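You operate a simulated robot arm through the tools that you are given. There is no shell and no other tool.

Carry out the task below with a simulated robot arm. There is one attempt and no reset: what you move stays moved.

JOB
Put the yellow clamp in the red tray, park it and lock it with the thumbscrew.
Fine: close the drawer.

Only the result counts: the job must be done as asked and must still hold three seconds after the hand-in. Knocking over, shifting, dropping, spilling or breaking anything else fails it.

ROBOT AND FRAMES
A 7-joint arm with a two-finger parallel gripper, fixed in place. Base frame: the origin is at the foot of the arm, x ahead of it, y to its left, z up. Lengths are in m, angles in rad, forces in N, time in s.
Its first joint turns from -2.897 to 2.897 rad. Payload 3.43 kg.
The TCP is the grasp point between the finger pads, 0.03 m short of the fingertips. In the tool frame z runs along the fingers and y along their closing line. The gripper opens to 0.094 m. The fingers are 0.028 m wide and 0.01 m thick; the gripper's body (0.05 by 0.096 m) begins 0.055 m behind the TCP.
Orientation is told as [roll, pitch, yaw] about the base's x, y, z axes, in that order, counted from this pose: with the fingers straight down and closing along the base's y, the tool's x points along the base's -x, its y along +y and its z along -z.

CONTROLS
- The arm moves only by the tool step_arm. Its argument "steps" is a list of rows, each a list of 7 numbers: the shift along the base's x, y, z in units of 20 mm (1.0 is 20 mm), then the turn, a rotation vector about the base's x, y, z in units of 6 degrees (1.0 is 6 degrees), then the finger opening in m, from 0 to 0.094. In form: [[x, y, z, rx, ry, rz, claw], ...]. A call has 1 to 20 rows; each row shifts and turns the commanded pose from where the row before left it. A call with a number of a shift or a turn outside -1 to 1 is refused whole. A row lasts 0.2 s, in which the tool goes at most 0.05 m and 0.15 rad; a call with a longer step from one row to the next is refused whole, and so is a gripper value outside its range. A pose out of reach is approached as far as the arm can. The call stops where the force on the tool passes 90 N (or 10 N more than at its start, if that is more) or the arm is blocked; 0.2 s more then pass. Each finger travels about 0.045 m/s and halts on what it meets, pressing with about 29 N; the grip force reading is that of the motor and also rises with nothing between the fingers. The clock runs only during rows and for 0.2 s after the last one: add rows that do not move to give the fingers time. It gives the time, the measured TCP pose, the force on the tool (base axes), the opening and the grip force at its end, in the units of the frame above (readings bear some noise), with the torque about the TCP (base axes, N m) and any sound that the robot's microphone picked up.
- Cameras (640 x 400 px; columns grow to the right, rows downward): "scene" is fixed at [0.0467, 0.6525, 1.275]; the picture's right is [-0.43, -0.90, 0.00], its down [-0.31, 0.15, -0.94] and it looks along [0.85, -0.40, -0.34] (base axes); focal length 287 px, centre (320, 200). "wrist" rides on the gripper at [0.076, 0.014, -0.103] in the tool frame; the picture's right is [-0.18, 0.98, 0.00], its down [-0.75, -0.14, -0.64] and it looks along [-0.63, -0.12, 0.77] (tool axes); focal length 243 px, centre (320, 200). There is no depth. A picture from a camera that has moved, and an enlarged one, comes with that camera's place and axes in the base frame and with its lens. The place of the scene camera against the robot may be out by one fixed shift of up to 0.018 m in any direction.
- snapshot(camera): a new picture of that camera. No time passes.
- zoom(camera, box): a new picture of the part [left, top, right, bottom] of that camera's present view, enlarged. No time passes.
- sign_off(): hands the job in; it is judged then, once.

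Places have to be worked out from the pictures, the camera data and where the tool is seen. Open the gripper and draw the arm clear of the work before you hand the job in, unless the task says otherwise.

The tools are called after "Emit:" as a command line: name --pt "numbers of a row" for each row, then --argument value for the rest, lists and objects as JSON in quotes. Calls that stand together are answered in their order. step_arm: Moves the arm, as the interface text tells. Its arguments: {"type":"object","properties":{"steps":{"type":"array","items":{"type":"array","items":{"type":"number"}}}},"required":["steps"]} The other tools are called the same way: snapshot (camera) takes a picture; zoom (camera, box) takes an enlarged picture of a part of a camera's view; sign_off () hands the job in.

At the start:

```text
time_s: 0.0
eef_pos: [0.5779, -0.0584, 1.2004]
ee_rot: [0.001, -0.002, 0.001]
force: [-0.2, 0.3, -0.3]
ft_torque: [-0.02, -0.02, 0.03]
width: 0.0938
grip_force: 0.0
```

scene: 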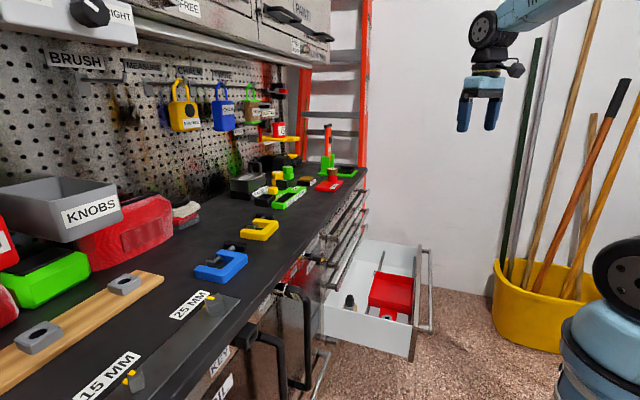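
wrist: 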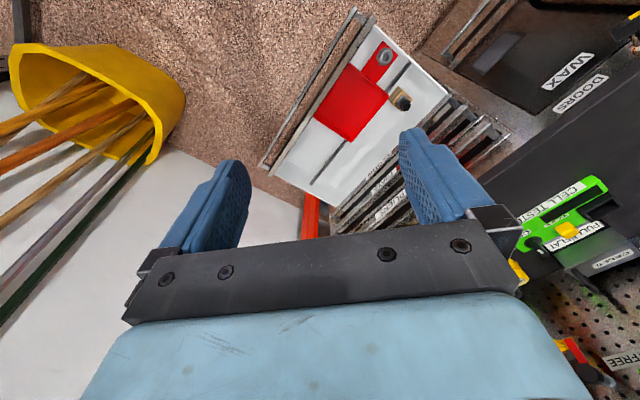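

The scene shows a workbench with a yellow clamp on it, and an open drawer with a red tray that sits in a white drawer. I'll zoom in on these areas to understand the layout before moving.

Emit:
zoom --camera "scene" --box '[300, 220, 460, 370]'

Emit:
zoom --camera "scene" --box '[180, 150, 380, 290]'

Emit:
zoom --camera "wrist" --box '[250, 0, 470, 220]'

Emit:
zoom --camera "wrist" --box '[440, 140, 640, 300]'

```text
2.67 times, centred on (380, 295) of scene
camera zoom: at [0.0467, 0.6525, 1.275], right [-0.43, -0.9, 0.0], down [-0.31, 0.15, -0.94], along [0.85, -0.4, -0.34], focal length 765 px, centre (160, -53)
```

zoom: 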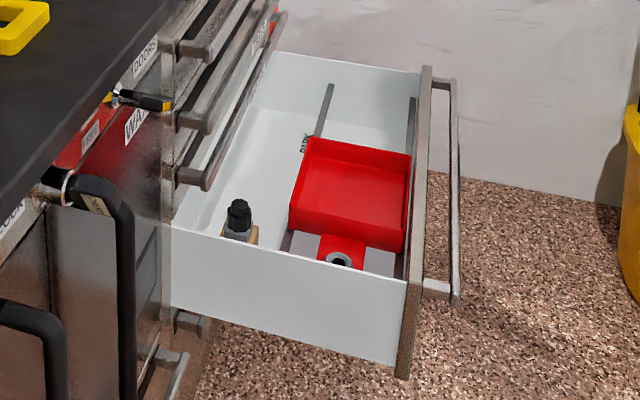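

```text
2.86 times, centred on (280, 220) of scene
camera zoom: at [0.0467, 0.6525, 1.275], right [-0.43, -0.9, 0.0], down [-0.31, 0.15, -0.94], along [0.85, -0.4, -0.34], focal length 820 px, centre (434, 143)
```

zoom: 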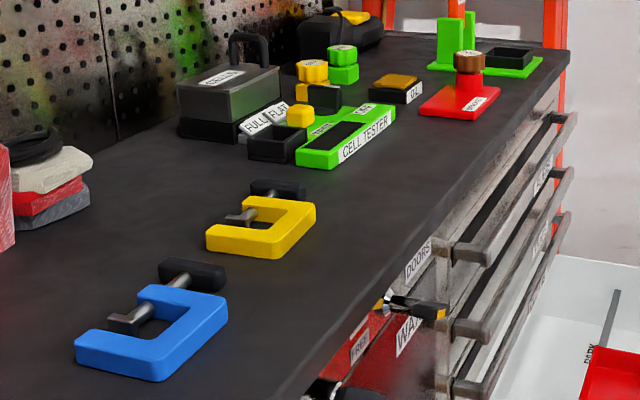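

```text
1.82 times, centred on (360, 110) of wrist
camera zoom: at [0.5005, -0.044, 1.303], right [0.18, 0.98, 0.0], down [0.75, -0.14, 0.64], along [0.63, -0.12, -0.77], focal length 441 px, centre (247, 364)
```

zoom: 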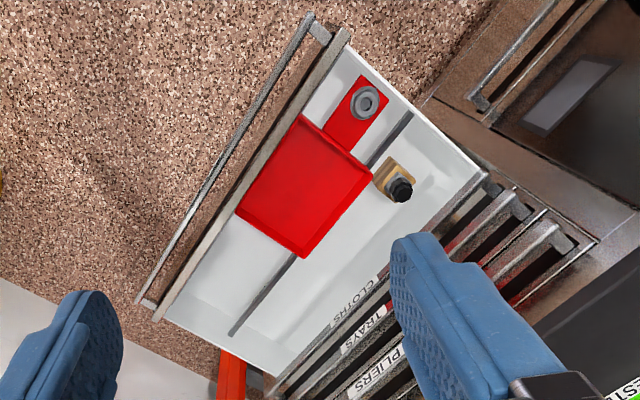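

```text
2.50 times, centred on (540, 220) of wrist
camera zoom: at [0.5005, -0.044, 1.303], right [0.18, 0.98, 0.0], down [0.75, -0.14, 0.64], along [0.63, -0.12, -0.77], focal length 606 px, centre (-230, 150)
```

zoom: 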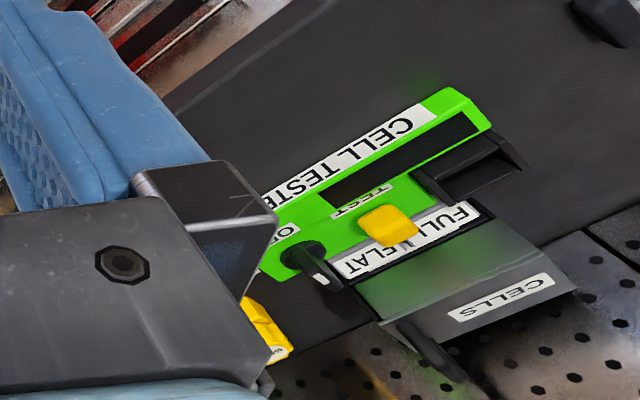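

The bench appears turned about 45° to the base axes, with the drawer front facing the arm; triangulation puts the tray near (0.77, 0.0, 0.54) and the yellow clamp near (0.80, 0.49, 0.91). I'll lower the arm in free space in front of the bench to get a closer wrist view of the drawer.

Emit:
step_arm --pt "0 0.3 -1 0 0 0 0.094" --pt "0 0.3 -1 0 0 0 0.094" --pt "0 0.3 -1 0 0 0 0.094" --pt "0 0.3 -1 0 0 0 0.094" --pt "0 0.3 -1 0 0 0 0.094" --pt "0 0.3 -1 0 0 0 0.094" --pt "0 0.3 -1 0 0 0 0.094" --pt "0 0.3 -1 0 0 0 0.094" --pt "0 0.3 -1 0 0 0 0.094" --pt "0 0.3 -1 0 0 0 0.094" --pt "0 0.3 -1 0 0 0 0.094" --pt "0 0.3 -1 0 0 0 0.094" --pt "0 0.3 -1 0 0 0 0.094" --pt "0 0.3 -1 0 0 0 0.094" --pt "0 0.3 -1 0 0 0 0.094" --pt "0 0.3 -1 0 0 0 0.094"

Emit:
snapshot --camera "wrist"

Emit:
snapshot --camera "scene"

```text
time_s: 3.4
eef_pos: [0.5763, 0.038, 0.882]
ee_rot: [0.001, -0.001, 0.001]
force: [-0.2, 0.2, 0.3]
ft_torque: [0.03, 0.02, 0.03]
width: 0.0941
grip_force: 0.0
```

```text
taken
camera wrist: at [0.4994, 0.0519, 0.9836], right [0.18, 0.98, 0.0], down [0.75, -0.14, 0.64], along [0.63, -0.12, -0.77], focal length 243 px, centre (320, 200)
```

wrist: 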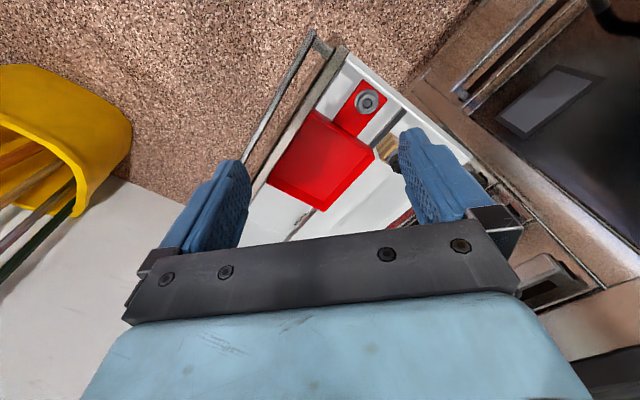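

```text
taken
```

scene: 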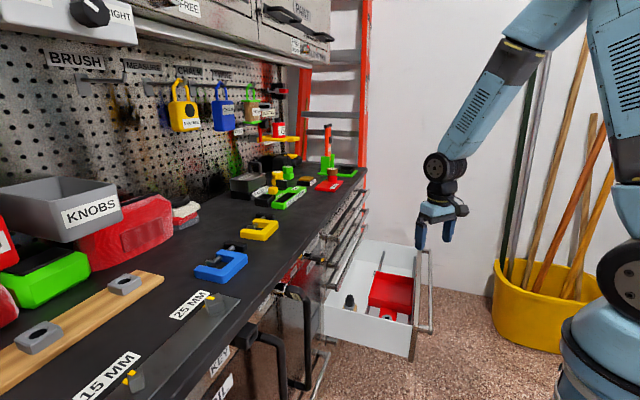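

The wrist camera sees the drawer between the fingers. I'll zoom in on the tray, ring and thumbscrew in both views.

Emit:
zoom --camera "wrist" --box '[230, 60, 430, 260]'

Emit:
zoom --camera "scene" --box '[340, 260, 430, 330]'

```text
2.00 times, centred on (330, 160) of wrist
camera zoom: at [0.4994, 0.0519, 0.9836], right [0.18, 0.98, 0.0], down [0.75, -0.14, 0.64], along [0.63, -0.12, -0.77], focal length 485 px, centre (300, 280)
```

zoom: 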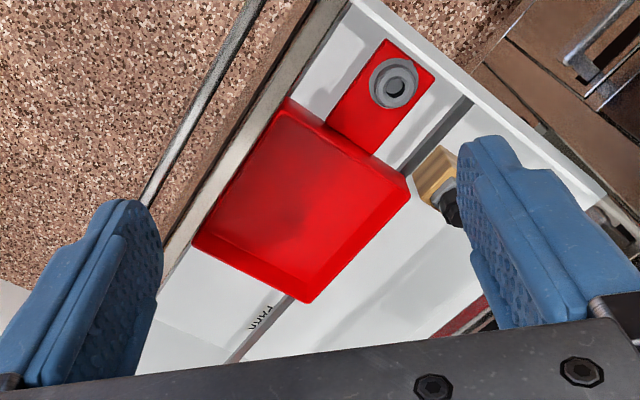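

```text
5.71 times, centred on (385, 295) of scene
camera zoom: at [0.0467, 0.6525, 1.275], right [-0.43, -0.9, 0.0], down [-0.31, 0.15, -0.94], along [0.85, -0.4, -0.34], focal length 1640 px, centre (-51, -343)
```

zoom: 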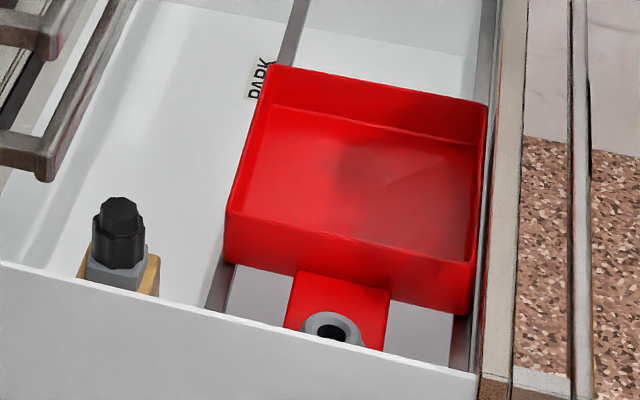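

The thumbscrew (black knob on a grey collar) looks like it's resting in a tan holder, and the tray has a tab with a ringed hole, with a PARK mark near its far end. I'll yaw the tool 45° so the wrist camera looks squarely into the drawer from the front.

Emit:
step_arm --pt "0.11 -0.93 -0.47 0 0 0.682 0.094" --pt "0.11 -0.93 -0.47 0 0 0.682 0.094" --pt "0.11 -0.93 -0.47 0 0 0.682 0.094" --pt "0.11 -0.93 -0.47 0 0 0.682 0.094" --pt "0.11 -0.93 -0.47 0 0 0.682 0.094" --pt "0.11 -0.93 -0.47 0 0 0.682 0.094" --pt "0.11 -0.93 -0.47 0 0 0.682 0.094" --pt "0.11 -0.93 -0.47 0 0 0.682 0.094" --pt "0.11 -0.93 -0.47 0 0 0.682 0.094" --pt "0.11 -0.93 -0.47 0 0 0.682 0.094" --pt "0.11 -0.93 -0.47 0 0 0.68 0.094"

Emit:
snapshot --camera "wrist"

```text
time_s: 5.8
eef_pos: [0.6019, -0.1686, 0.7778]
ee_rot: [0.0, 0.0, 0.788]
force: [-0.7, 0.7, 0.6]
ft_torque: [-0.05, 0.03, 0.01]
width: 0.094
grip_force: 0.2
```

```text
taken
camera wrist: at [0.5363, -0.2113, 0.8798], right [-0.57, 0.82, 0.0], down [0.63, 0.43, 0.64], along [0.53, 0.36, -0.77], focal length 243 px, centre (320, 200)
```

wrist: 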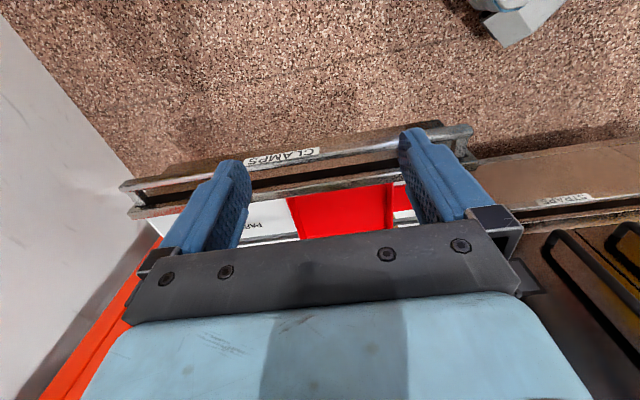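

The gripper hides most of the drawer from here. I'll move forward and up so the drawer falls in the upper half of the wrist image.

Emit:
step_arm --pt "0.7 0.5 0.8 0 0 0 0.094" --pt "0.8 0.6 0.8 0 0 0 0.094" --pt "0.9 0.62 0.7 0 0 0 0.094" --pt "0.9 0.62 0.6 0 0 0 0.094" --pt "0.9 0.62 0.5 0 0 0 0.094" --pt "0.9 0.62 0.5 0 0 0 0.094" --pt "0.9 0.62 0.4 0 0 0 0.094" --pt "0.9 0.62 0.3 0 0 0 0.094"

Emit:
snapshot --camera "wrist"

```text
time_s: 7.6
eef_pos: [0.74, -0.0701, 0.8705]
ee_rot: [0.0, -0.002, 0.785]
force: [-0.2, -0.4, 0.0]
ft_torque: [0.02, -0.03, 0.0]
width: 0.0939
grip_force: 0.2
```

```text
taken
camera wrist: at [0.6748, -0.1144, 0.9727], right [-0.56, 0.83, 0.0], down [0.63, 0.43, 0.64], along [0.53, 0.36, -0.77], focal length 243 px, centre (320, 200)
```

wrist: 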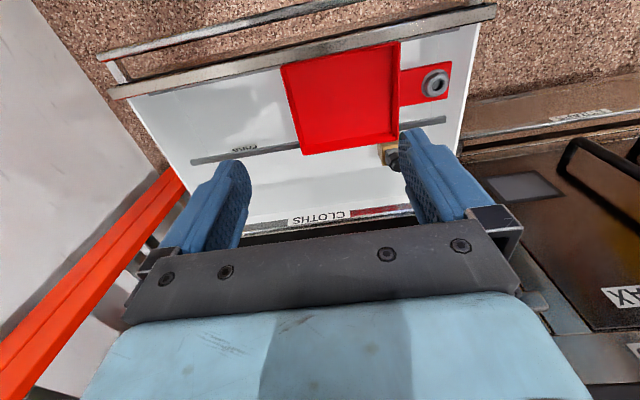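

Emit:
zoom --camera "wrist" --box '[160, 20, 340, 220]'

Emit:
zoom --camera "wrist" --box '[320, 20, 500, 220]'

```text
2.00 times, centred on (250, 120) of wrist
camera zoom: at [0.6748, -0.1144, 0.9727], right [-0.56, 0.83, 0.0], down [0.63, 0.43, 0.64], along [0.53, 0.36, -0.77], focal length 485 px, centre (460, 360)
```

zoom: 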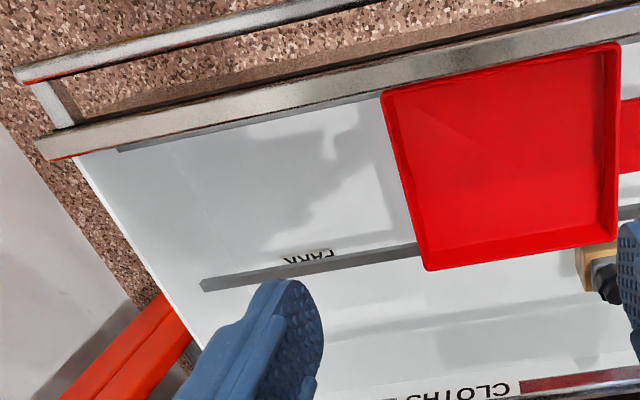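

```text
2.00 times, centred on (410, 120) of wrist
camera zoom: at [0.6748, -0.1144, 0.9727], right [-0.56, 0.83, 0.0], down [0.63, 0.43, 0.64], along [0.53, 0.36, -0.77], focal length 485 px, centre (140, 360)
```

zoom: 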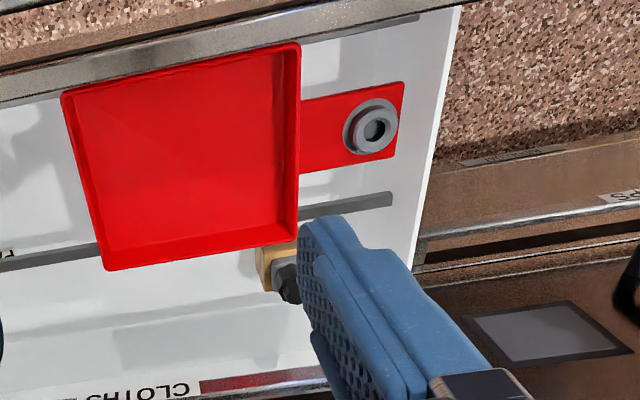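

I now have a consistent picture in a bench-aligned frame: tray about 0.156 × 0.179 m on two rails, the PARK mark further along the rails, and the ring on the near-end tab. I need to judge the clearance between the thumbscrew and the upper drawer handles, so I'll zoom on those.

Emit:
zoom --camera "scene" --box '[310, 180, 440, 350]'

Emit:
zoom --camera "scene" --box '[335, 280, 375, 310]'

```text
2.35 times, centred on (375, 265) of scene
camera zoom: at [0.0467, 0.6525, 1.275], right [-0.43, -0.9, 0.0], down [-0.31, 0.15, -0.94], along [0.85, -0.4, -0.34], focal length 675 px, centre (191, 47)
```

zoom: 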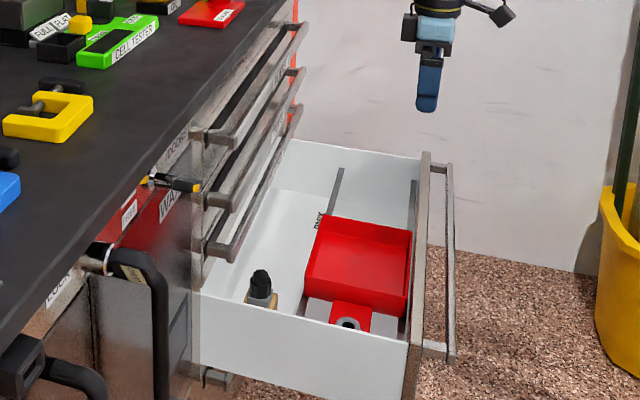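

```text
13.33 times, centred on (355, 295) of scene
camera zoom: at [0.0467, 0.6525, 1.275], right [-0.43, -0.9, 0.0], down [-0.31, 0.15, -0.94], along [0.85, -0.4, -0.34], focal length 3826 px, centre (-147, -1067)
```

zoom: 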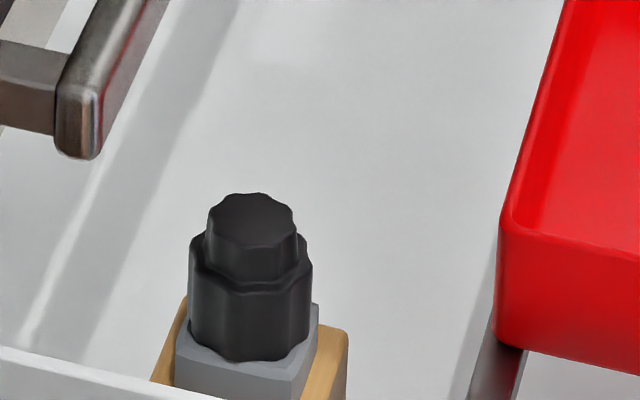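

The scene view shows the thumbscrew standing in a block at the back of the drawer, near the overhanging handles. I'll move over toward it (along the bench) to get a clear wrist view for triangulation.

Emit:
step_arm --pt "-0.427 0.987 -0.2 0 0 0 0.094" --pt "-0.427 0.987 -0.2 0 0 0 0.094" --pt "-0.427 0.987 -0.2 0 0 0 0.094" --pt "-0.427 0.987 -0.2 0 0 0 0.094" --pt "-0.427 0.987 -0.2 0 0 0 0.094"

Emit:
snapshot --camera "wrist"

Emit:
zoom --camera "wrist" --box '[230, 30, 430, 230]'

```text
time_s: 8.8
eef_pos: [0.6943, 0.0288, 0.8502]
ee_rot: [0.0, 0.001, 0.786]
force: [0.1, -0.8, 0.1]
ft_torque: [0.0, 0.0, 0.02]
width: 0.0942
grip_force: 0.0
```

```text
taken
camera wrist: at [0.6304, -0.0154, 0.9524], right [-0.56, 0.83, 0.0], down [0.63, 0.43, 0.64], along [0.53, 0.36, -0.77], focal length 243 px, centre (320, 200)
```

wrist: 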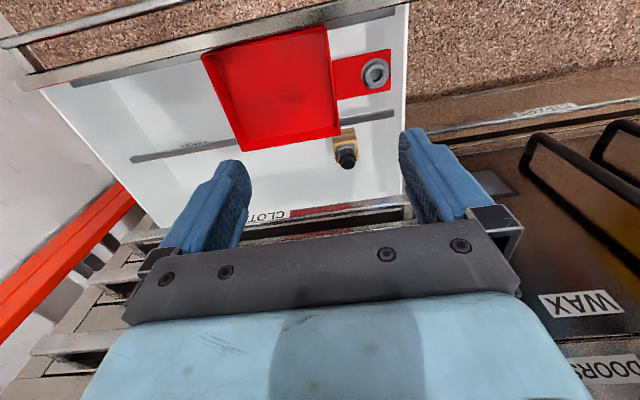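

```text
2.00 times, centred on (330, 130) of wrist
camera zoom: at [0.6304, -0.0154, 0.9524], right [-0.56, 0.83, 0.0], down [0.63, 0.43, 0.64], along [0.53, 0.36, -0.77], focal length 485 px, centre (300, 340)
```

zoom: 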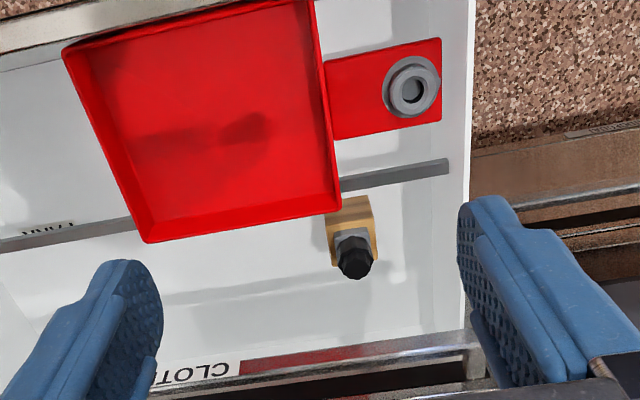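

Two views put the thumbscrew knob at about (0.81, 0.17, 0.535) base, ~4–5 cm in front of the vertical plane of the handles and the bench edge. I'll descend partway toward it, keeping the wrist clear of the handles, for a close look at the knob and ring.

Emit:
step_arm --pt "0.378 0.59 -0.9 0 0 0 0.094" --pt "0.378 0.59 -0.9 0 0 0 0.094" --pt "0.378 0.59 -0.9 0 0 0 0.094" --pt "0.378 0.59 -0.9 0 0 0 0.094" --pt "0.378 0.59 -0.9 0 0 0 0.094" --pt "0.378 0.59 -0.9 0 0 0 0.094" --pt "0.378 0.59 -0.9 0 0 0 0.094" --pt "0.378 0.59 -0.9 0 0 0 0.094"

Emit:
snapshot --camera "wrist"

Emit:
snapshot --camera "scene"

```text
time_s: 10.6
eef_pos: [0.7578, 0.1222, 0.7065]
ee_rot: [-0.001, 0.0, 0.785]
force: [0.4, -0.2, 0.0]
ft_torque: [0.03, 0.0, 0.03]
width: 0.0943
grip_force: 0.1
```

```text
taken
camera wrist: at [0.6929, 0.0786, 0.8076], right [-0.56, 0.83, 0.0], down [0.63, 0.43, 0.64], along [0.53, 0.36, -0.77], focal length 243 px, centre (320, 200)
```

wrist: 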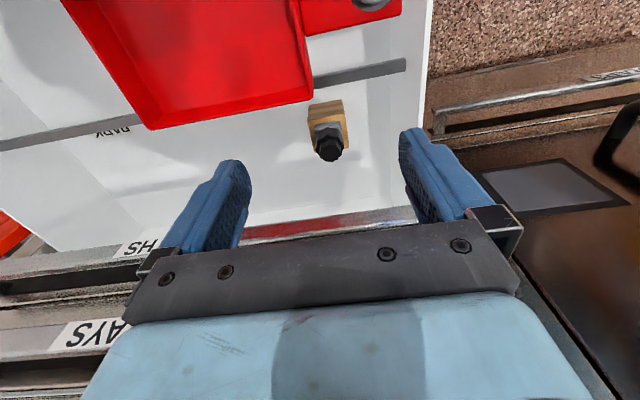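

```text
taken
```

scene: 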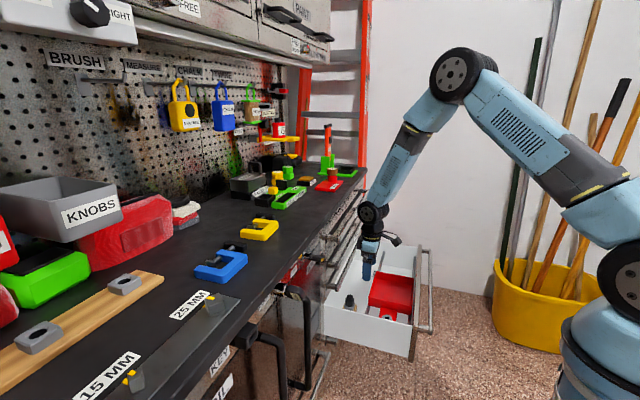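

Emit:
zoom --camera "wrist" --box '[280, 70, 380, 170]'

Emit:
zoom --camera "scene" --box '[320, 180, 440, 320]'

```text
4.00 times, centred on (330, 120) of wrist
camera zoom: at [0.6929, 0.0786, 0.8076], right [-0.56, 0.83, 0.0], down [0.63, 0.43, 0.64], along [0.53, 0.36, -0.77], focal length 970 px, centre (280, 520)
```

zoom: 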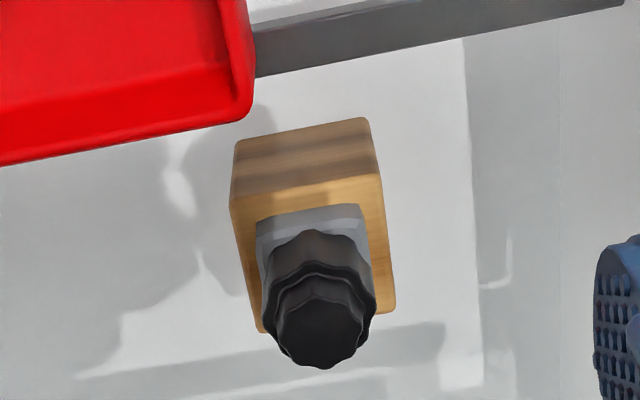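

```text
2.86 times, centred on (380, 250) of scene
camera zoom: at [0.0467, 0.6525, 1.275], right [-0.43, -0.9, 0.0], down [-0.31, 0.15, -0.94], along [0.85, -0.4, -0.34], focal length 820 px, centre (149, 57)
```

zoom: 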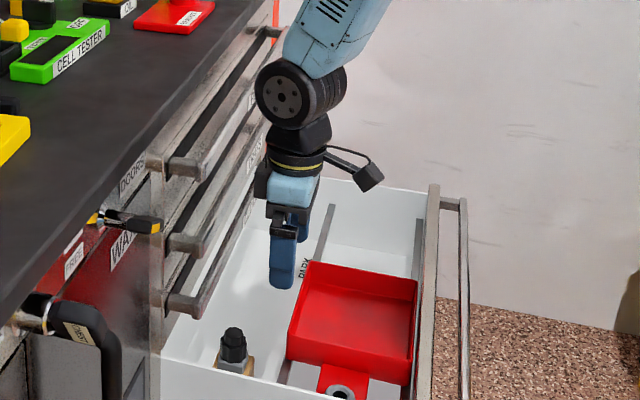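

The knob is a stepped fluted thumbscrew with a grey plate on a wooden block. I'll deal with the clamp first: raise straight up clear of the bench edge.

Emit:
step_arm --pt "-0.3 -0.3 1 0 0 0 0.094" --pt "-0.3 -0.3 1 0 0 0 0.094" --pt "0 0 1 0 0 0 0.094" --pt "0 0 1 0 0 0 0.094" --pt "0 0 1 0 0 0 0.094" --pt "0 0 1 0 0 0 0.094" --pt "0 0 1 0 0 0 0.094" --pt "0 0 1 0 0 0 0.094" --pt "0 0 1 0 0 0 0.094" --pt "0 0 1 0 0 0 0.094" --pt "0 0 1 0 0 0 0.094" --pt "0 0 1 0 0 0 0.094" --pt "0 0 1 0 0 0 0.094" --pt "0 0 1 0 0 0 0.094" --pt "0 0 1 0 0 0 0.094" --pt "0 0 1 0 0 0 0.094" --pt "0 0 1 0 0 0 0.094" --pt "0 0 1 0 0 0 0.094"

Emit:
snapshot --camera "wrist"

Emit:
snapshot --camera "scene"

```text
time_s: 14.4
eef_pos: [0.7465, 0.1117, 1.0645]
ee_rot: [0.001, 0.0, 0.786]
force: [-0.1, 0.1, -0.5]
ft_torque: [-0.04, 0.01, -0.01]
width: 0.0939
grip_force: 0.2
```

```text
taken
camera wrist: at [0.682, 0.0673, 1.1672], right [-0.57, 0.82, 0.0], down [0.63, 0.43, 0.64], along [0.53, 0.36, -0.77], focal length 243 px, centre (320, 200)
```

wrist: 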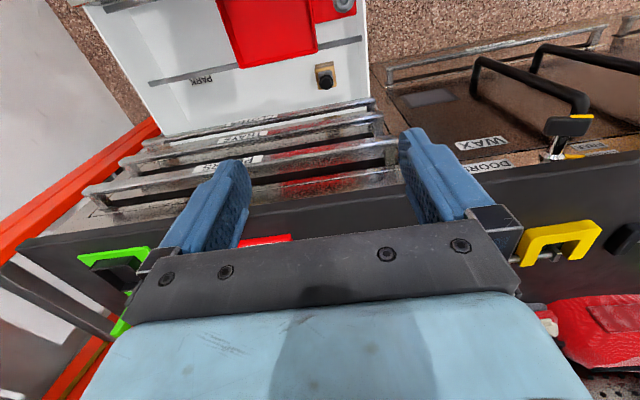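

```text
taken
```

scene: 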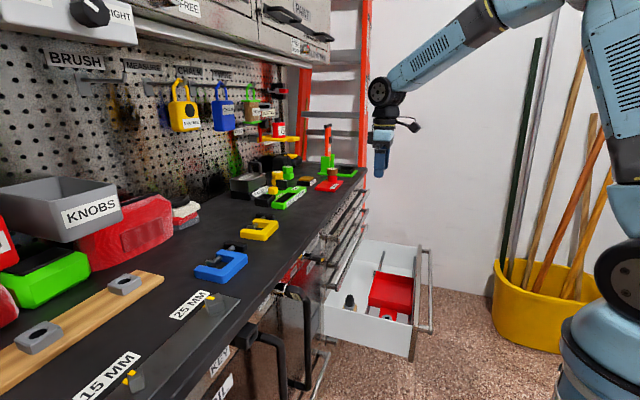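

The clamp sits at roughly (0.71, 0.52) base with its top near z ≈ 0.93. I'll move at this height to a viewing position above it.

Emit:
step_arm --pt "-0.15 0.95 0 0 0 0 0.094" --pt "-0.15 0.95 0 0 0 0 0.094" --pt "-0.15 0.95 0 0 0 0 0.094" --pt "-0.15 0.95 0 0 0 0 0.094" --pt "-0.15 0.95 0 0 0 0 0.094" --pt "-0.15 0.95 0 0 0 0 0.094" --pt "-0.15 0.95 0 0 0 0 0.094" --pt "-0.15 0.95 0 0 0 0 0.094" --pt "-0.15 0.95 0 0 0 0 0.094" --pt "-0.15 0.95 0 0 0 0 0.094" --pt "-0.15 0.95 0 0 0 0 0.094" --pt "-0.15 0.95 0 0 0 0 0.094" --pt "-0.15 0.95 0 0 0 0 0.094" --pt "-0.15 0.95 0 0 0 0 0.094" --pt "-0.15 0.95 0 0 0 0 0.094" --pt "-0.15 0.95 0 0 0 0 0.094" --pt "-0.15 0.95 0 0 0 0 0.094" --pt "-0.15 0.95 0 0 0 0 0.094"

Emit:
snapshot --camera "wrist"

Emit:
snapshot --camera "scene"

```text
time_s: 18.2
eef_pos: [0.692, 0.451, 1.0671]
ee_rot: [0.0, 0.0, 0.785]
force: [-0.1, -1.0, 0.2]
ft_torque: [0.04, 0.01, -0.02]
width: 0.0941
grip_force: 0.0
```

```text
taken
camera wrist: at [0.6271, 0.4075, 1.1686], right [-0.56, 0.83, 0.0], down [0.63, 0.43, 0.64], along [0.53, 0.36, -0.77], focal length 243 px, centre (320, 200)
```

wrist: 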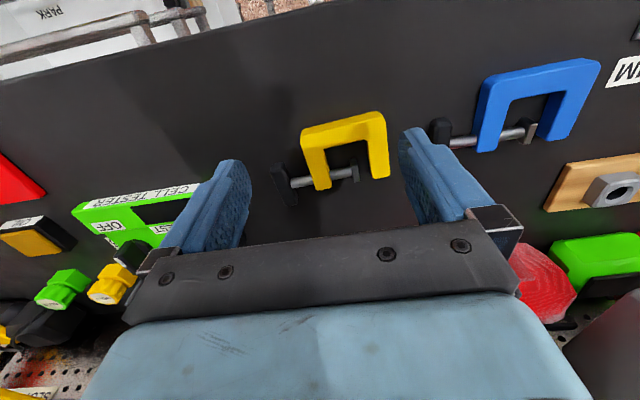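

```text
taken
```

scene: 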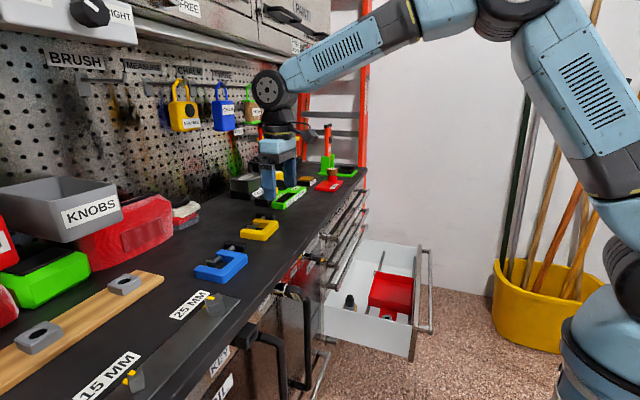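

The clamp is now clearly visible between the fingers. I'll zoom in to get its shape and position.

Emit:
zoom --camera "wrist" --box '[260, 80, 420, 220]'

Emit:
zoom --camera "scene" --box '[220, 180, 320, 260]'

```text
2.86 times, centred on (340, 150) of wrist
camera zoom: at [0.6271, 0.4075, 1.1686], right [-0.56, 0.83, 0.0], down [0.63, 0.43, 0.64], along [0.53, 0.36, -0.77], focal length 693 px, centre (263, 343)
```

zoom: 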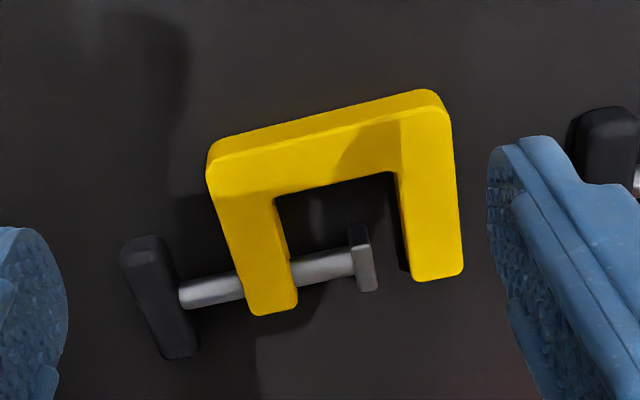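

```text
5.00 times, centred on (270, 220) of scene
camera zoom: at [0.0467, 0.6525, 1.275], right [-0.43, -0.9, 0.0], down [-0.31, 0.15, -0.94], along [0.85, -0.4, -0.34], focal length 1435 px, centre (570, 100)
```

zoom: 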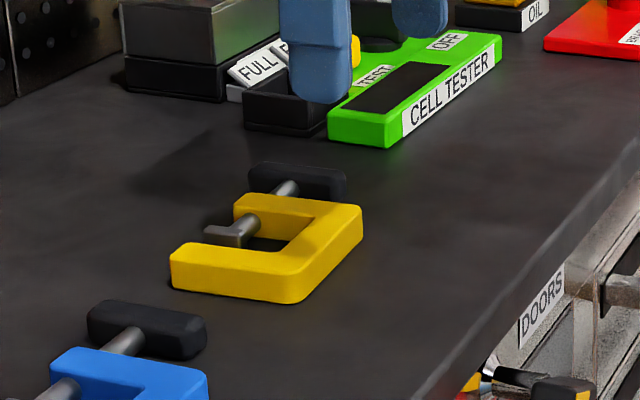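

The clamp lies flat: back bar (~2 cm thick) toward the bench edge, arms pointing to the pegboard, about 5° off the bench axis. I'll grip the back bar across its thickness, so I'll yaw to −40° and centre above (0.705, 0.491) at the current height.

Emit:
step_arm --pt "0.042 0.133 0 0 0 -0.944 0.094" --pt "0.042 0.133 0 0 0 -0.944 0.094" --pt "0.042 0.133 0 0 0 -0.944 0.094" --pt "0.042 0.133 0 0 0 -0.944 0.094" --pt "0.042 0.133 0 0 0 -0.944 0.094" --pt "0.042 0.133 0 0 0 -0.944 0.094" --pt "0.042 0.133 0 0 0 -0.944 0.094" --pt "0.042 0.133 0 0 0 -0.944 0.094" --pt "0.042 0.133 0 0 0 -0.944 0.094" --pt "0.042 0.133 0 0 0 -0.944 0.094" --pt "0.042 0.133 0 0 0 -0.944 0.094" --pt "0.042 0.133 0 0 0 -0.944 0.094" --pt "0.042 0.133 0 0 0 -0.944 0.094" --pt "0.042 0.133 0 0 0 -0.944 0.094" --pt "0.042 0.133 0 0 0 -0.944 0.094"

Emit:
snapshot --camera "wrist"

Emit:
snapshot --camera "scene"

```text
time_s: 21.4
eef_pos: [0.7045, 0.494, 1.0657]
ee_rot: [0.001, -0.001, -0.698]
force: [-0.9, -0.7, -0.3]
ft_torque: [-0.01, -0.01, -0.03]
width: 0.0941
grip_force: 0.1
```

```text
taken
camera wrist: at [0.6537, 0.5537, 1.1679], right [0.77, 0.64, 0.0], down [0.49, -0.59, 0.64], along [0.41, -0.5, -0.77], focal length 243 px, centre (320, 200)
```

wrist: 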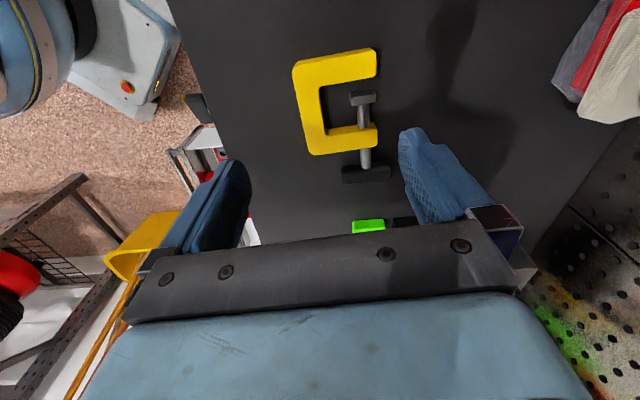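

```text
taken
```

scene: 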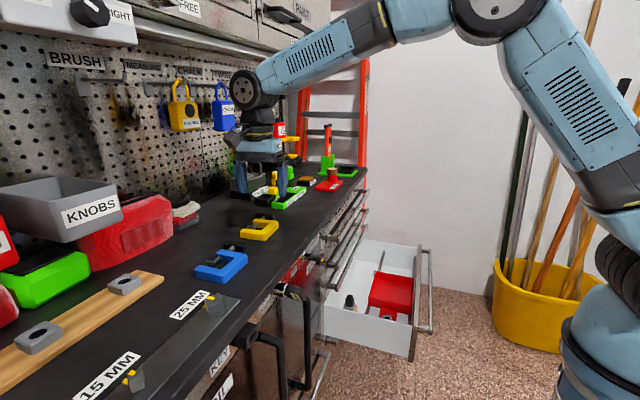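

Camera now looks along the clamp's bar. I'll zoom to refine the bar's position before descending.

Emit:
zoom --camera "wrist" --box '[270, 30, 410, 190]'

```text
2.50 times, centred on (340, 110) of wrist
camera zoom: at [0.6537, 0.5537, 1.1679], right [0.77, 0.64, 0.0], down [0.49, -0.59, 0.64], along [0.41, -0.5, -0.77], focal length 606 px, centre (270, 425)
```

zoom: 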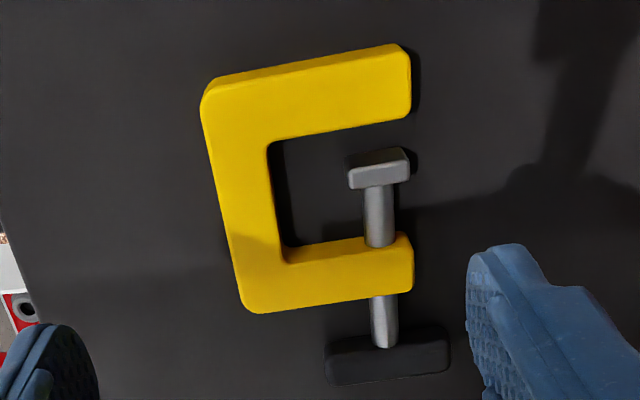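

The bar's mid-point projects ~9.5 mm off the tool axis. I'll correct to (0.702, 0.4835), pre-close to 0.038 m so the inner finger fits between bar and screw, and come down to z ≈ 1.0.

Emit:
step_arm --pt "-0.029 -0.131 0 0 0 0 0.038" --pt "-0.029 -0.131 -0.6 0 0 0 0.038" --pt "-0.029 -0.131 -0.9 0 0 0 0.038" --pt "-0.029 -0.131 -0.9 0 0 0 0.038" --pt "0 0 -0.5 0 0 0 0.038"

Emit:
snapshot --camera "wrist"

Emit:
zoom --camera "scene" --box '[220, 140, 340, 250]'

```text
time_s: 22.6
eef_pos: [0.7021, 0.4834, 1.0072]
ee_rot: [0.0, 0.001, -0.695]
force: [-0.6, -0.2, 0.6]
ft_torque: [0.02, 0.01, 0.02]
width: 0.0377
grip_force: 0.0
```

```text
taken
camera wrist: at [0.651, 0.543, 1.1095], right [0.77, 0.64, 0.0], down [0.49, -0.59, 0.64], along [0.41, -0.5, -0.77], focal length 243 px, centre (320, 200)
```

wrist: 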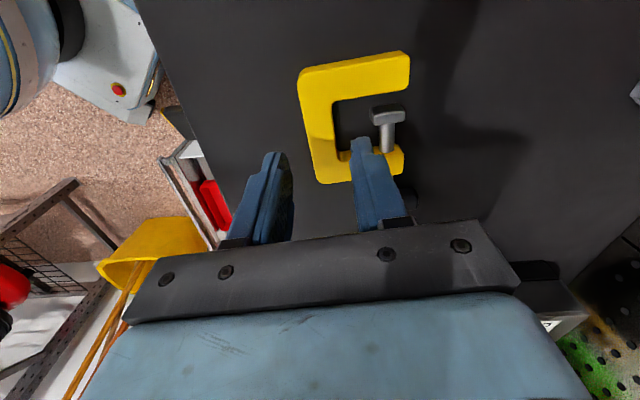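

```text
3.64 times, centred on (280, 195) of scene
camera zoom: at [0.0467, 0.6525, 1.275], right [-0.43, -0.9, 0.0], down [-0.31, 0.15, -0.94], along [0.85, -0.4, -0.34], focal length 1044 px, centre (466, 218)
```

zoom: 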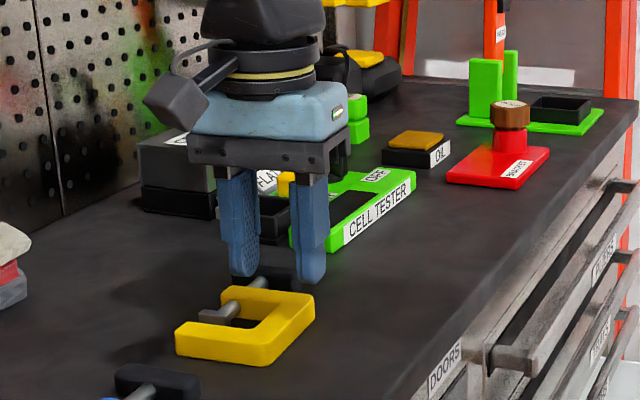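

The tool axis now falls on the bar's centre. I'll descend further and check the finger placement either side of the bar.

Emit:
step_arm --pt "0 0 -0.7 0 0 0 0.038" --pt "0 0 -0.7 0 0 0 0.038" --pt "0 0 -0.5 0 0 0 0.038"

Emit:
snapshot --camera "wrist"

Emit:
zoom --camera "scene" --box '[230, 190, 310, 250]'

```text
time_s: 23.4
eef_pos: [0.7028, 0.4843, 0.977]
ee_rot: [0.014, -0.001, -0.697]
force: [-2.6, -1.8, 72.1]
ft_torque: [1.09, -0.96, -0.01]
width: 0.0366
grip_force: 0.0
```

```text
taken
camera wrist: at [0.6503, 0.5425, 1.0796], right [0.77, 0.64, 0.01], down [0.48, -0.6, 0.64], along [0.42, -0.49, -0.77], focal length 243 px, centre (320, 200)
```

wrist: 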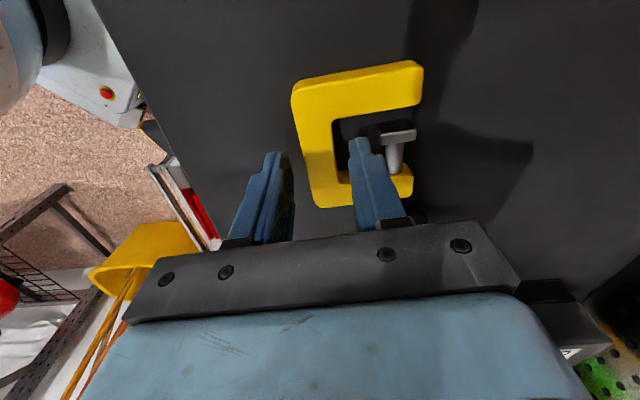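

```text
6.67 times, centred on (270, 220) of scene
camera zoom: at [0.0467, 0.6525, 1.275], right [-0.43, -0.9, 0.0], down [-0.31, 0.15, -0.94], along [0.85, -0.4, -0.34], focal length 1913 px, centre (653, 67)
```

zoom: 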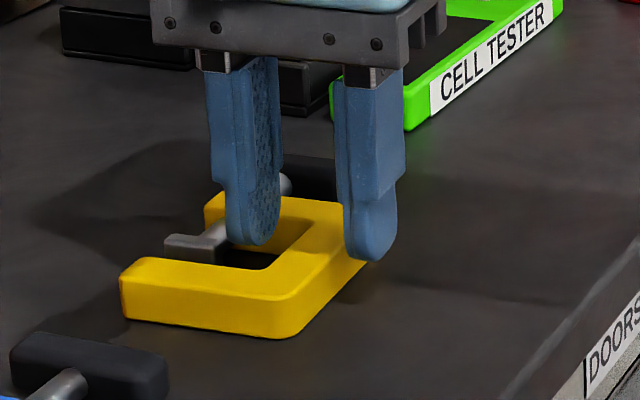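

The inner fingertip touched something at z ≈ 0.947 (torque says contact on the pegboard-side finger, probably the screw pad). I'll back up slightly and look closely.

Emit:
step_arm --pt "0 0 0.5 0 0 0 0.038" --pt "0 0 0 0 0 0 0.038"

Emit:
zoom --camera "wrist" --box '[270, 40, 430, 220]'

Emit:
zoom --camera "scene" --box '[235, 195, 295, 245]'

```text
time_s: 24.0
eef_pos: [0.7014, 0.4821, 0.9782]
ee_rot: [-0.003, -0.001, -0.696]
force: [0.5, 3.2, 23.4]
ft_torque: [0.51, -0.43, -0.11]
width: 0.0401
grip_force: 2.2
```

```text
2.22 times, centred on (350, 130) of wrist
camera zoom: at [0.6508, 0.5426, 1.0801], right [0.77, 0.64, 0.0], down [0.49, -0.59, 0.64], along [0.41, -0.5, -0.77], focal length 539 px, centre (253, 356)
```

zoom: 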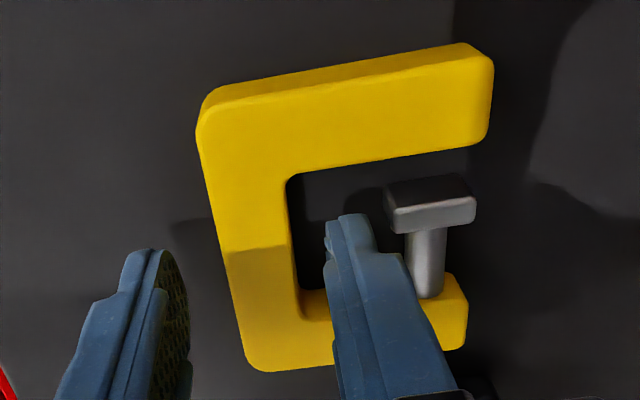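

```text
8.00 times, centred on (265, 220) of scene
camera zoom: at [0.0467, 0.6525, 1.275], right [-0.43, -0.9, 0.0], down [-0.31, 0.15, -0.94], along [0.85, -0.4, -0.34], focal length 2296 px, centre (760, 40)
```

zoom: 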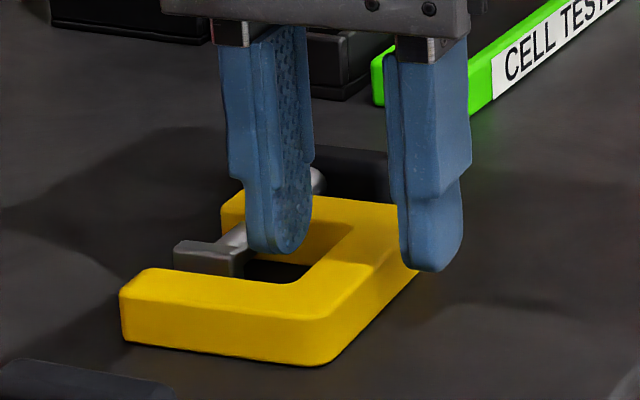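

Re-triangulating shows the clamp top is at z ≈ 0.947, so the finger landed on a solid (apparently filled) top region. I'll instead grip lengthwise over the screw-side arm (bar front face to arm end, ~0.068 m), which is solid either way: lift, open fully and shift to (0.741, 0.483).

Emit:
step_arm --pt "0 0 1 0 0 0 0.038" --pt "0 0 0.5 0 0 0 0.06" --pt "0.5 0 0 0 0 0 0.094" --pt "0.5 0.03 0 0 0 0 0.094" --pt "0.5 0 0 0 0 0 0.094" --pt "0.485 0 0 0 0 0 0.094" --pt "0 0 0 0 0 0 0.094"

Emit:
snapshot --camera "wrist"

Emit:
zoom --camera "scene" --box '[220, 180, 310, 250]'

```text
time_s: 25.6
eef_pos: [0.7419, 0.4831, 1.0096]
ee_rot: [-0.001, 0.0, -0.696]
force: [0.7, -0.5, 0.2]
ft_torque: [-0.01, 0.02, 0.0]
width: 0.0939
grip_force: 0.1
```

```text
taken
camera wrist: at [0.6915, 0.5433, 1.1117], right [0.77, 0.64, 0.0], down [0.49, -0.59, 0.64], along [0.41, -0.5, -0.77], focal length 243 px, centre (320, 200)
```

wrist: 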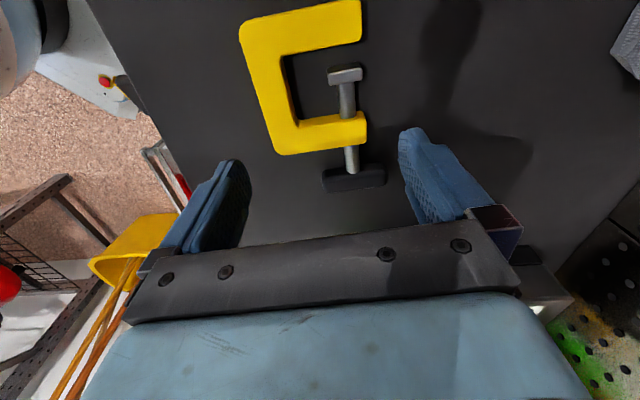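

```text
5.71 times, centred on (265, 215) of scene
camera zoom: at [0.0467, 0.6525, 1.275], right [-0.43, -0.9, 0.0], down [-0.31, 0.15, -0.94], along [0.85, -0.4, -0.34], focal length 1640 px, centre (634, 114)
```

zoom: 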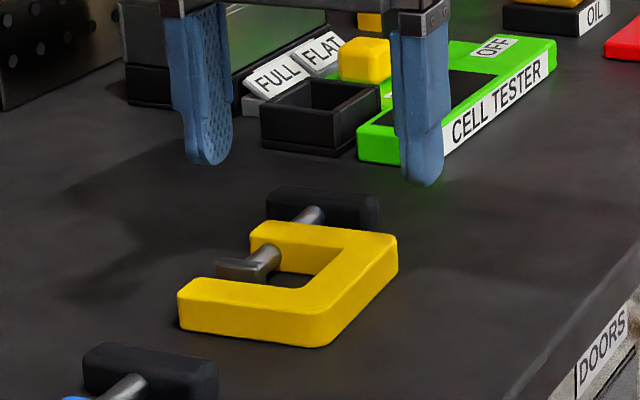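

The tool axis is over the middle of the arm and both fingers clear the clamp. I'll descend slowly with the gripper fully open.

Emit:
step_arm --pt "0 0 -0.6 0 0 0 0.094" --pt "0 0 -0.6 0 0 0 0.094" --pt "0 0 -0.5 0 0 0 0.094" --pt "0 0 -0.3 0 0 0 0.094"

Emit:
snapshot --camera "wrist"

Emit:
zoom --camera "scene" --box '[220, 190, 310, 250]'

```text
time_s: 26.6
eef_pos: [0.7419, 0.4829, 0.9702]
ee_rot: [0.0, 0.001, -0.695]
force: [-0.1, -0.2, 0.3]
ft_torque: [0.0, -0.03, 0.03]
width: 0.0939
grip_force: 0.0
```

```text
taken
camera wrist: at [0.6914, 0.5429, 1.0719], right [0.77, 0.64, 0.0], down [0.49, -0.59, 0.64], along [0.41, -0.5, -0.77], focal length 243 px, centre (320, 200)
```

wrist: 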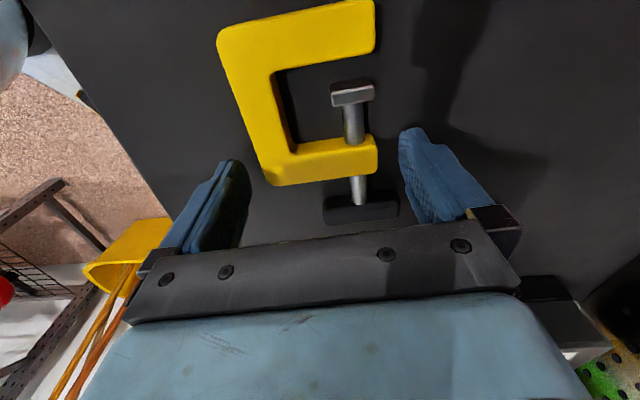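

```text
6.67 times, centred on (265, 220) of scene
camera zoom: at [0.0467, 0.6525, 1.275], right [-0.43, -0.9, 0.0], down [-0.31, 0.15, -0.94], along [0.85, -0.4, -0.34], focal length 1913 px, centre (687, 67)
```

zoom: 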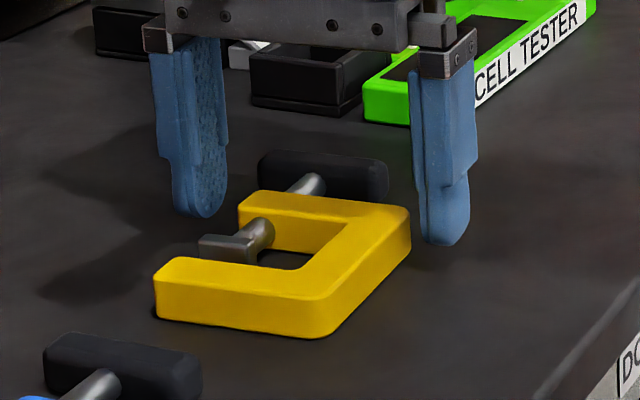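

Both fingers are outside the arm ends with no contact. I'll go down another ~9 mm carefully and then close.

Emit:
step_arm --pt "0 0 -0.2 0 0 0 0.094" --pt "0 0 -0.2 0 0 0 0.094" --pt "0 0 -0.1 0 0 0 0.094"

```text
time_s: 27.4
eef_pos: [0.7427, 0.4822, 0.9601]
ee_rot: [0.0, 0.0, -0.697]
force: [0.2, 0.5, 2.7]
ft_torque: [-0.07, 0.04, 0.02]
width: 0.0943
grip_force: 0.0
```

A light touch (≈2.7 N) suggests the fingertips are just at the bench surface (z ≈ 0.93). I'll lift 1.5 mm and close on the arm.

Emit:
step_arm --pt "0 0 0.08 0 0 0 0.094" --pt "0 0 0 0 0 0 0.075" --pt "0 0 0 0 0 0 0.055" --pt "0 0 0 0 0 0 0.05" --pt "0 0 0 0 0 0 0.05" --pt "0 0 0 0 0 0 0.05"

Emit:
zoom --camera "scene" --box '[220, 190, 310, 250]'

Emit:
snapshot --camera "wrist"

```text
time_s: 28.8
eef_pos: [0.7411, 0.4822, 0.9616]
ee_rot: [0.001, 0.001, -0.697]
force: [-0.8, -0.1, 0.0]
ft_torque: [0.02, 0.02, -0.07]
width: 0.0697
grip_force: 29.2
```

```text
6.67 times, centred on (265, 220) of scene
camera zoom: at [0.0467, 0.6525, 1.275], right [-0.43, -0.9, 0.0], down [-0.31, 0.15, -0.94], along [0.85, -0.4, -0.34], focal length 1913 px, centre (687, 67)
```

zoom: 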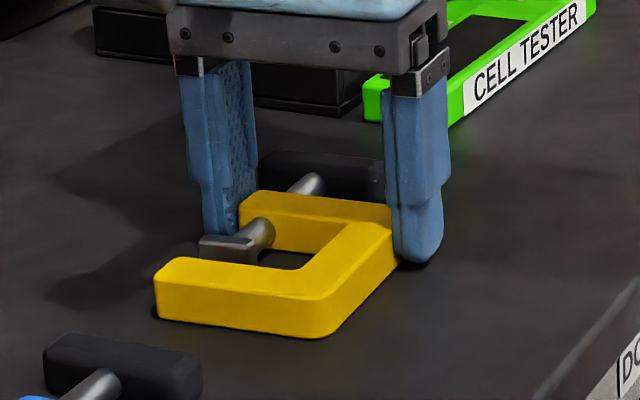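

```text
taken
camera wrist: at [0.6904, 0.5427, 1.0637], right [0.77, 0.64, 0.0], down [0.49, -0.59, 0.64], along [0.41, -0.5, -0.77], focal length 243 px, centre (320, 200)
```

wrist: 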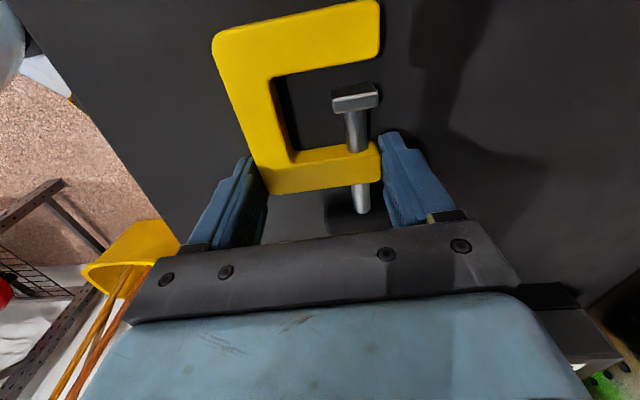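

Gripped at 0.0697 m width with full force. I'll lift slowly and check that the clamp comes up level.

Emit:
step_arm --pt "0 0 0.3 0 0 0 0.05" --pt "0 0 0.5 0 0 0 0.05" --pt "0 0 0.5 0 0 0 0.05" --pt "0 0 0.5 0 0 0 0.05" --pt "0 0 0.5 0 0 0 0.05" --pt "0 0 0 0 0 0 0.05"

Emit:
zoom --camera "scene" --box '[220, 170, 310, 250]'

Emit:
snapshot --camera "wrist"

```text
time_s: 30.2
eef_pos: [0.7419, 0.4842, 1.0072]
ee_rot: [0.0, -0.001, -0.698]
force: [0.8, 0.3, -3.6]
ft_torque: [-0.01, 0.01, 0.01]
width: 0.0696
grip_force: 29.0
```

```text
5.00 times, centred on (265, 210) of scene
camera zoom: at [0.0467, 0.6525, 1.275], right [-0.43, -0.9, 0.0], down [-0.31, 0.15, -0.94], along [0.85, -0.4, -0.34], focal length 1435 px, centre (595, 150)
```

zoom: 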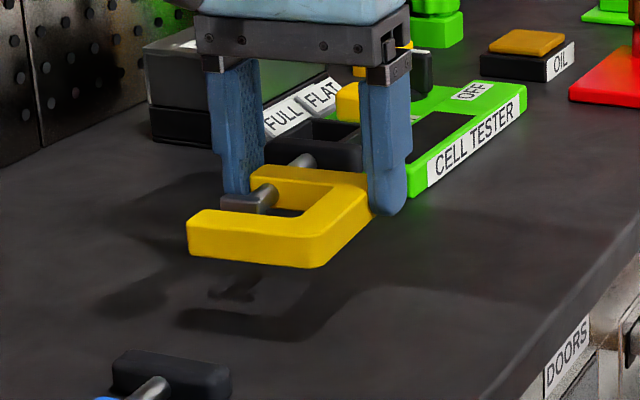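

```text
taken
camera wrist: at [0.6912, 0.5433, 1.1091], right [0.77, 0.64, 0.0], down [0.49, -0.59, 0.64], along [0.41, -0.5, -0.77], focal length 243 px, centre (320, 200)
```

wrist: 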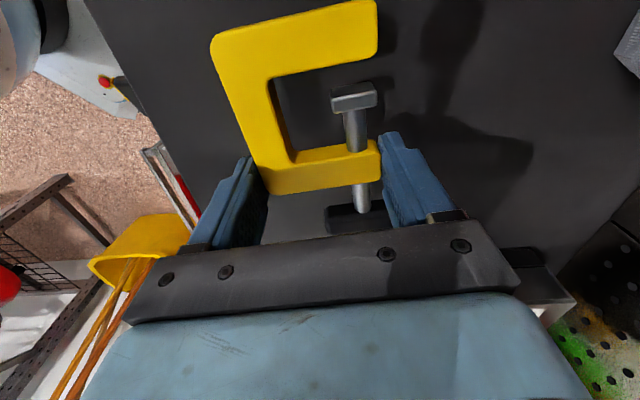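

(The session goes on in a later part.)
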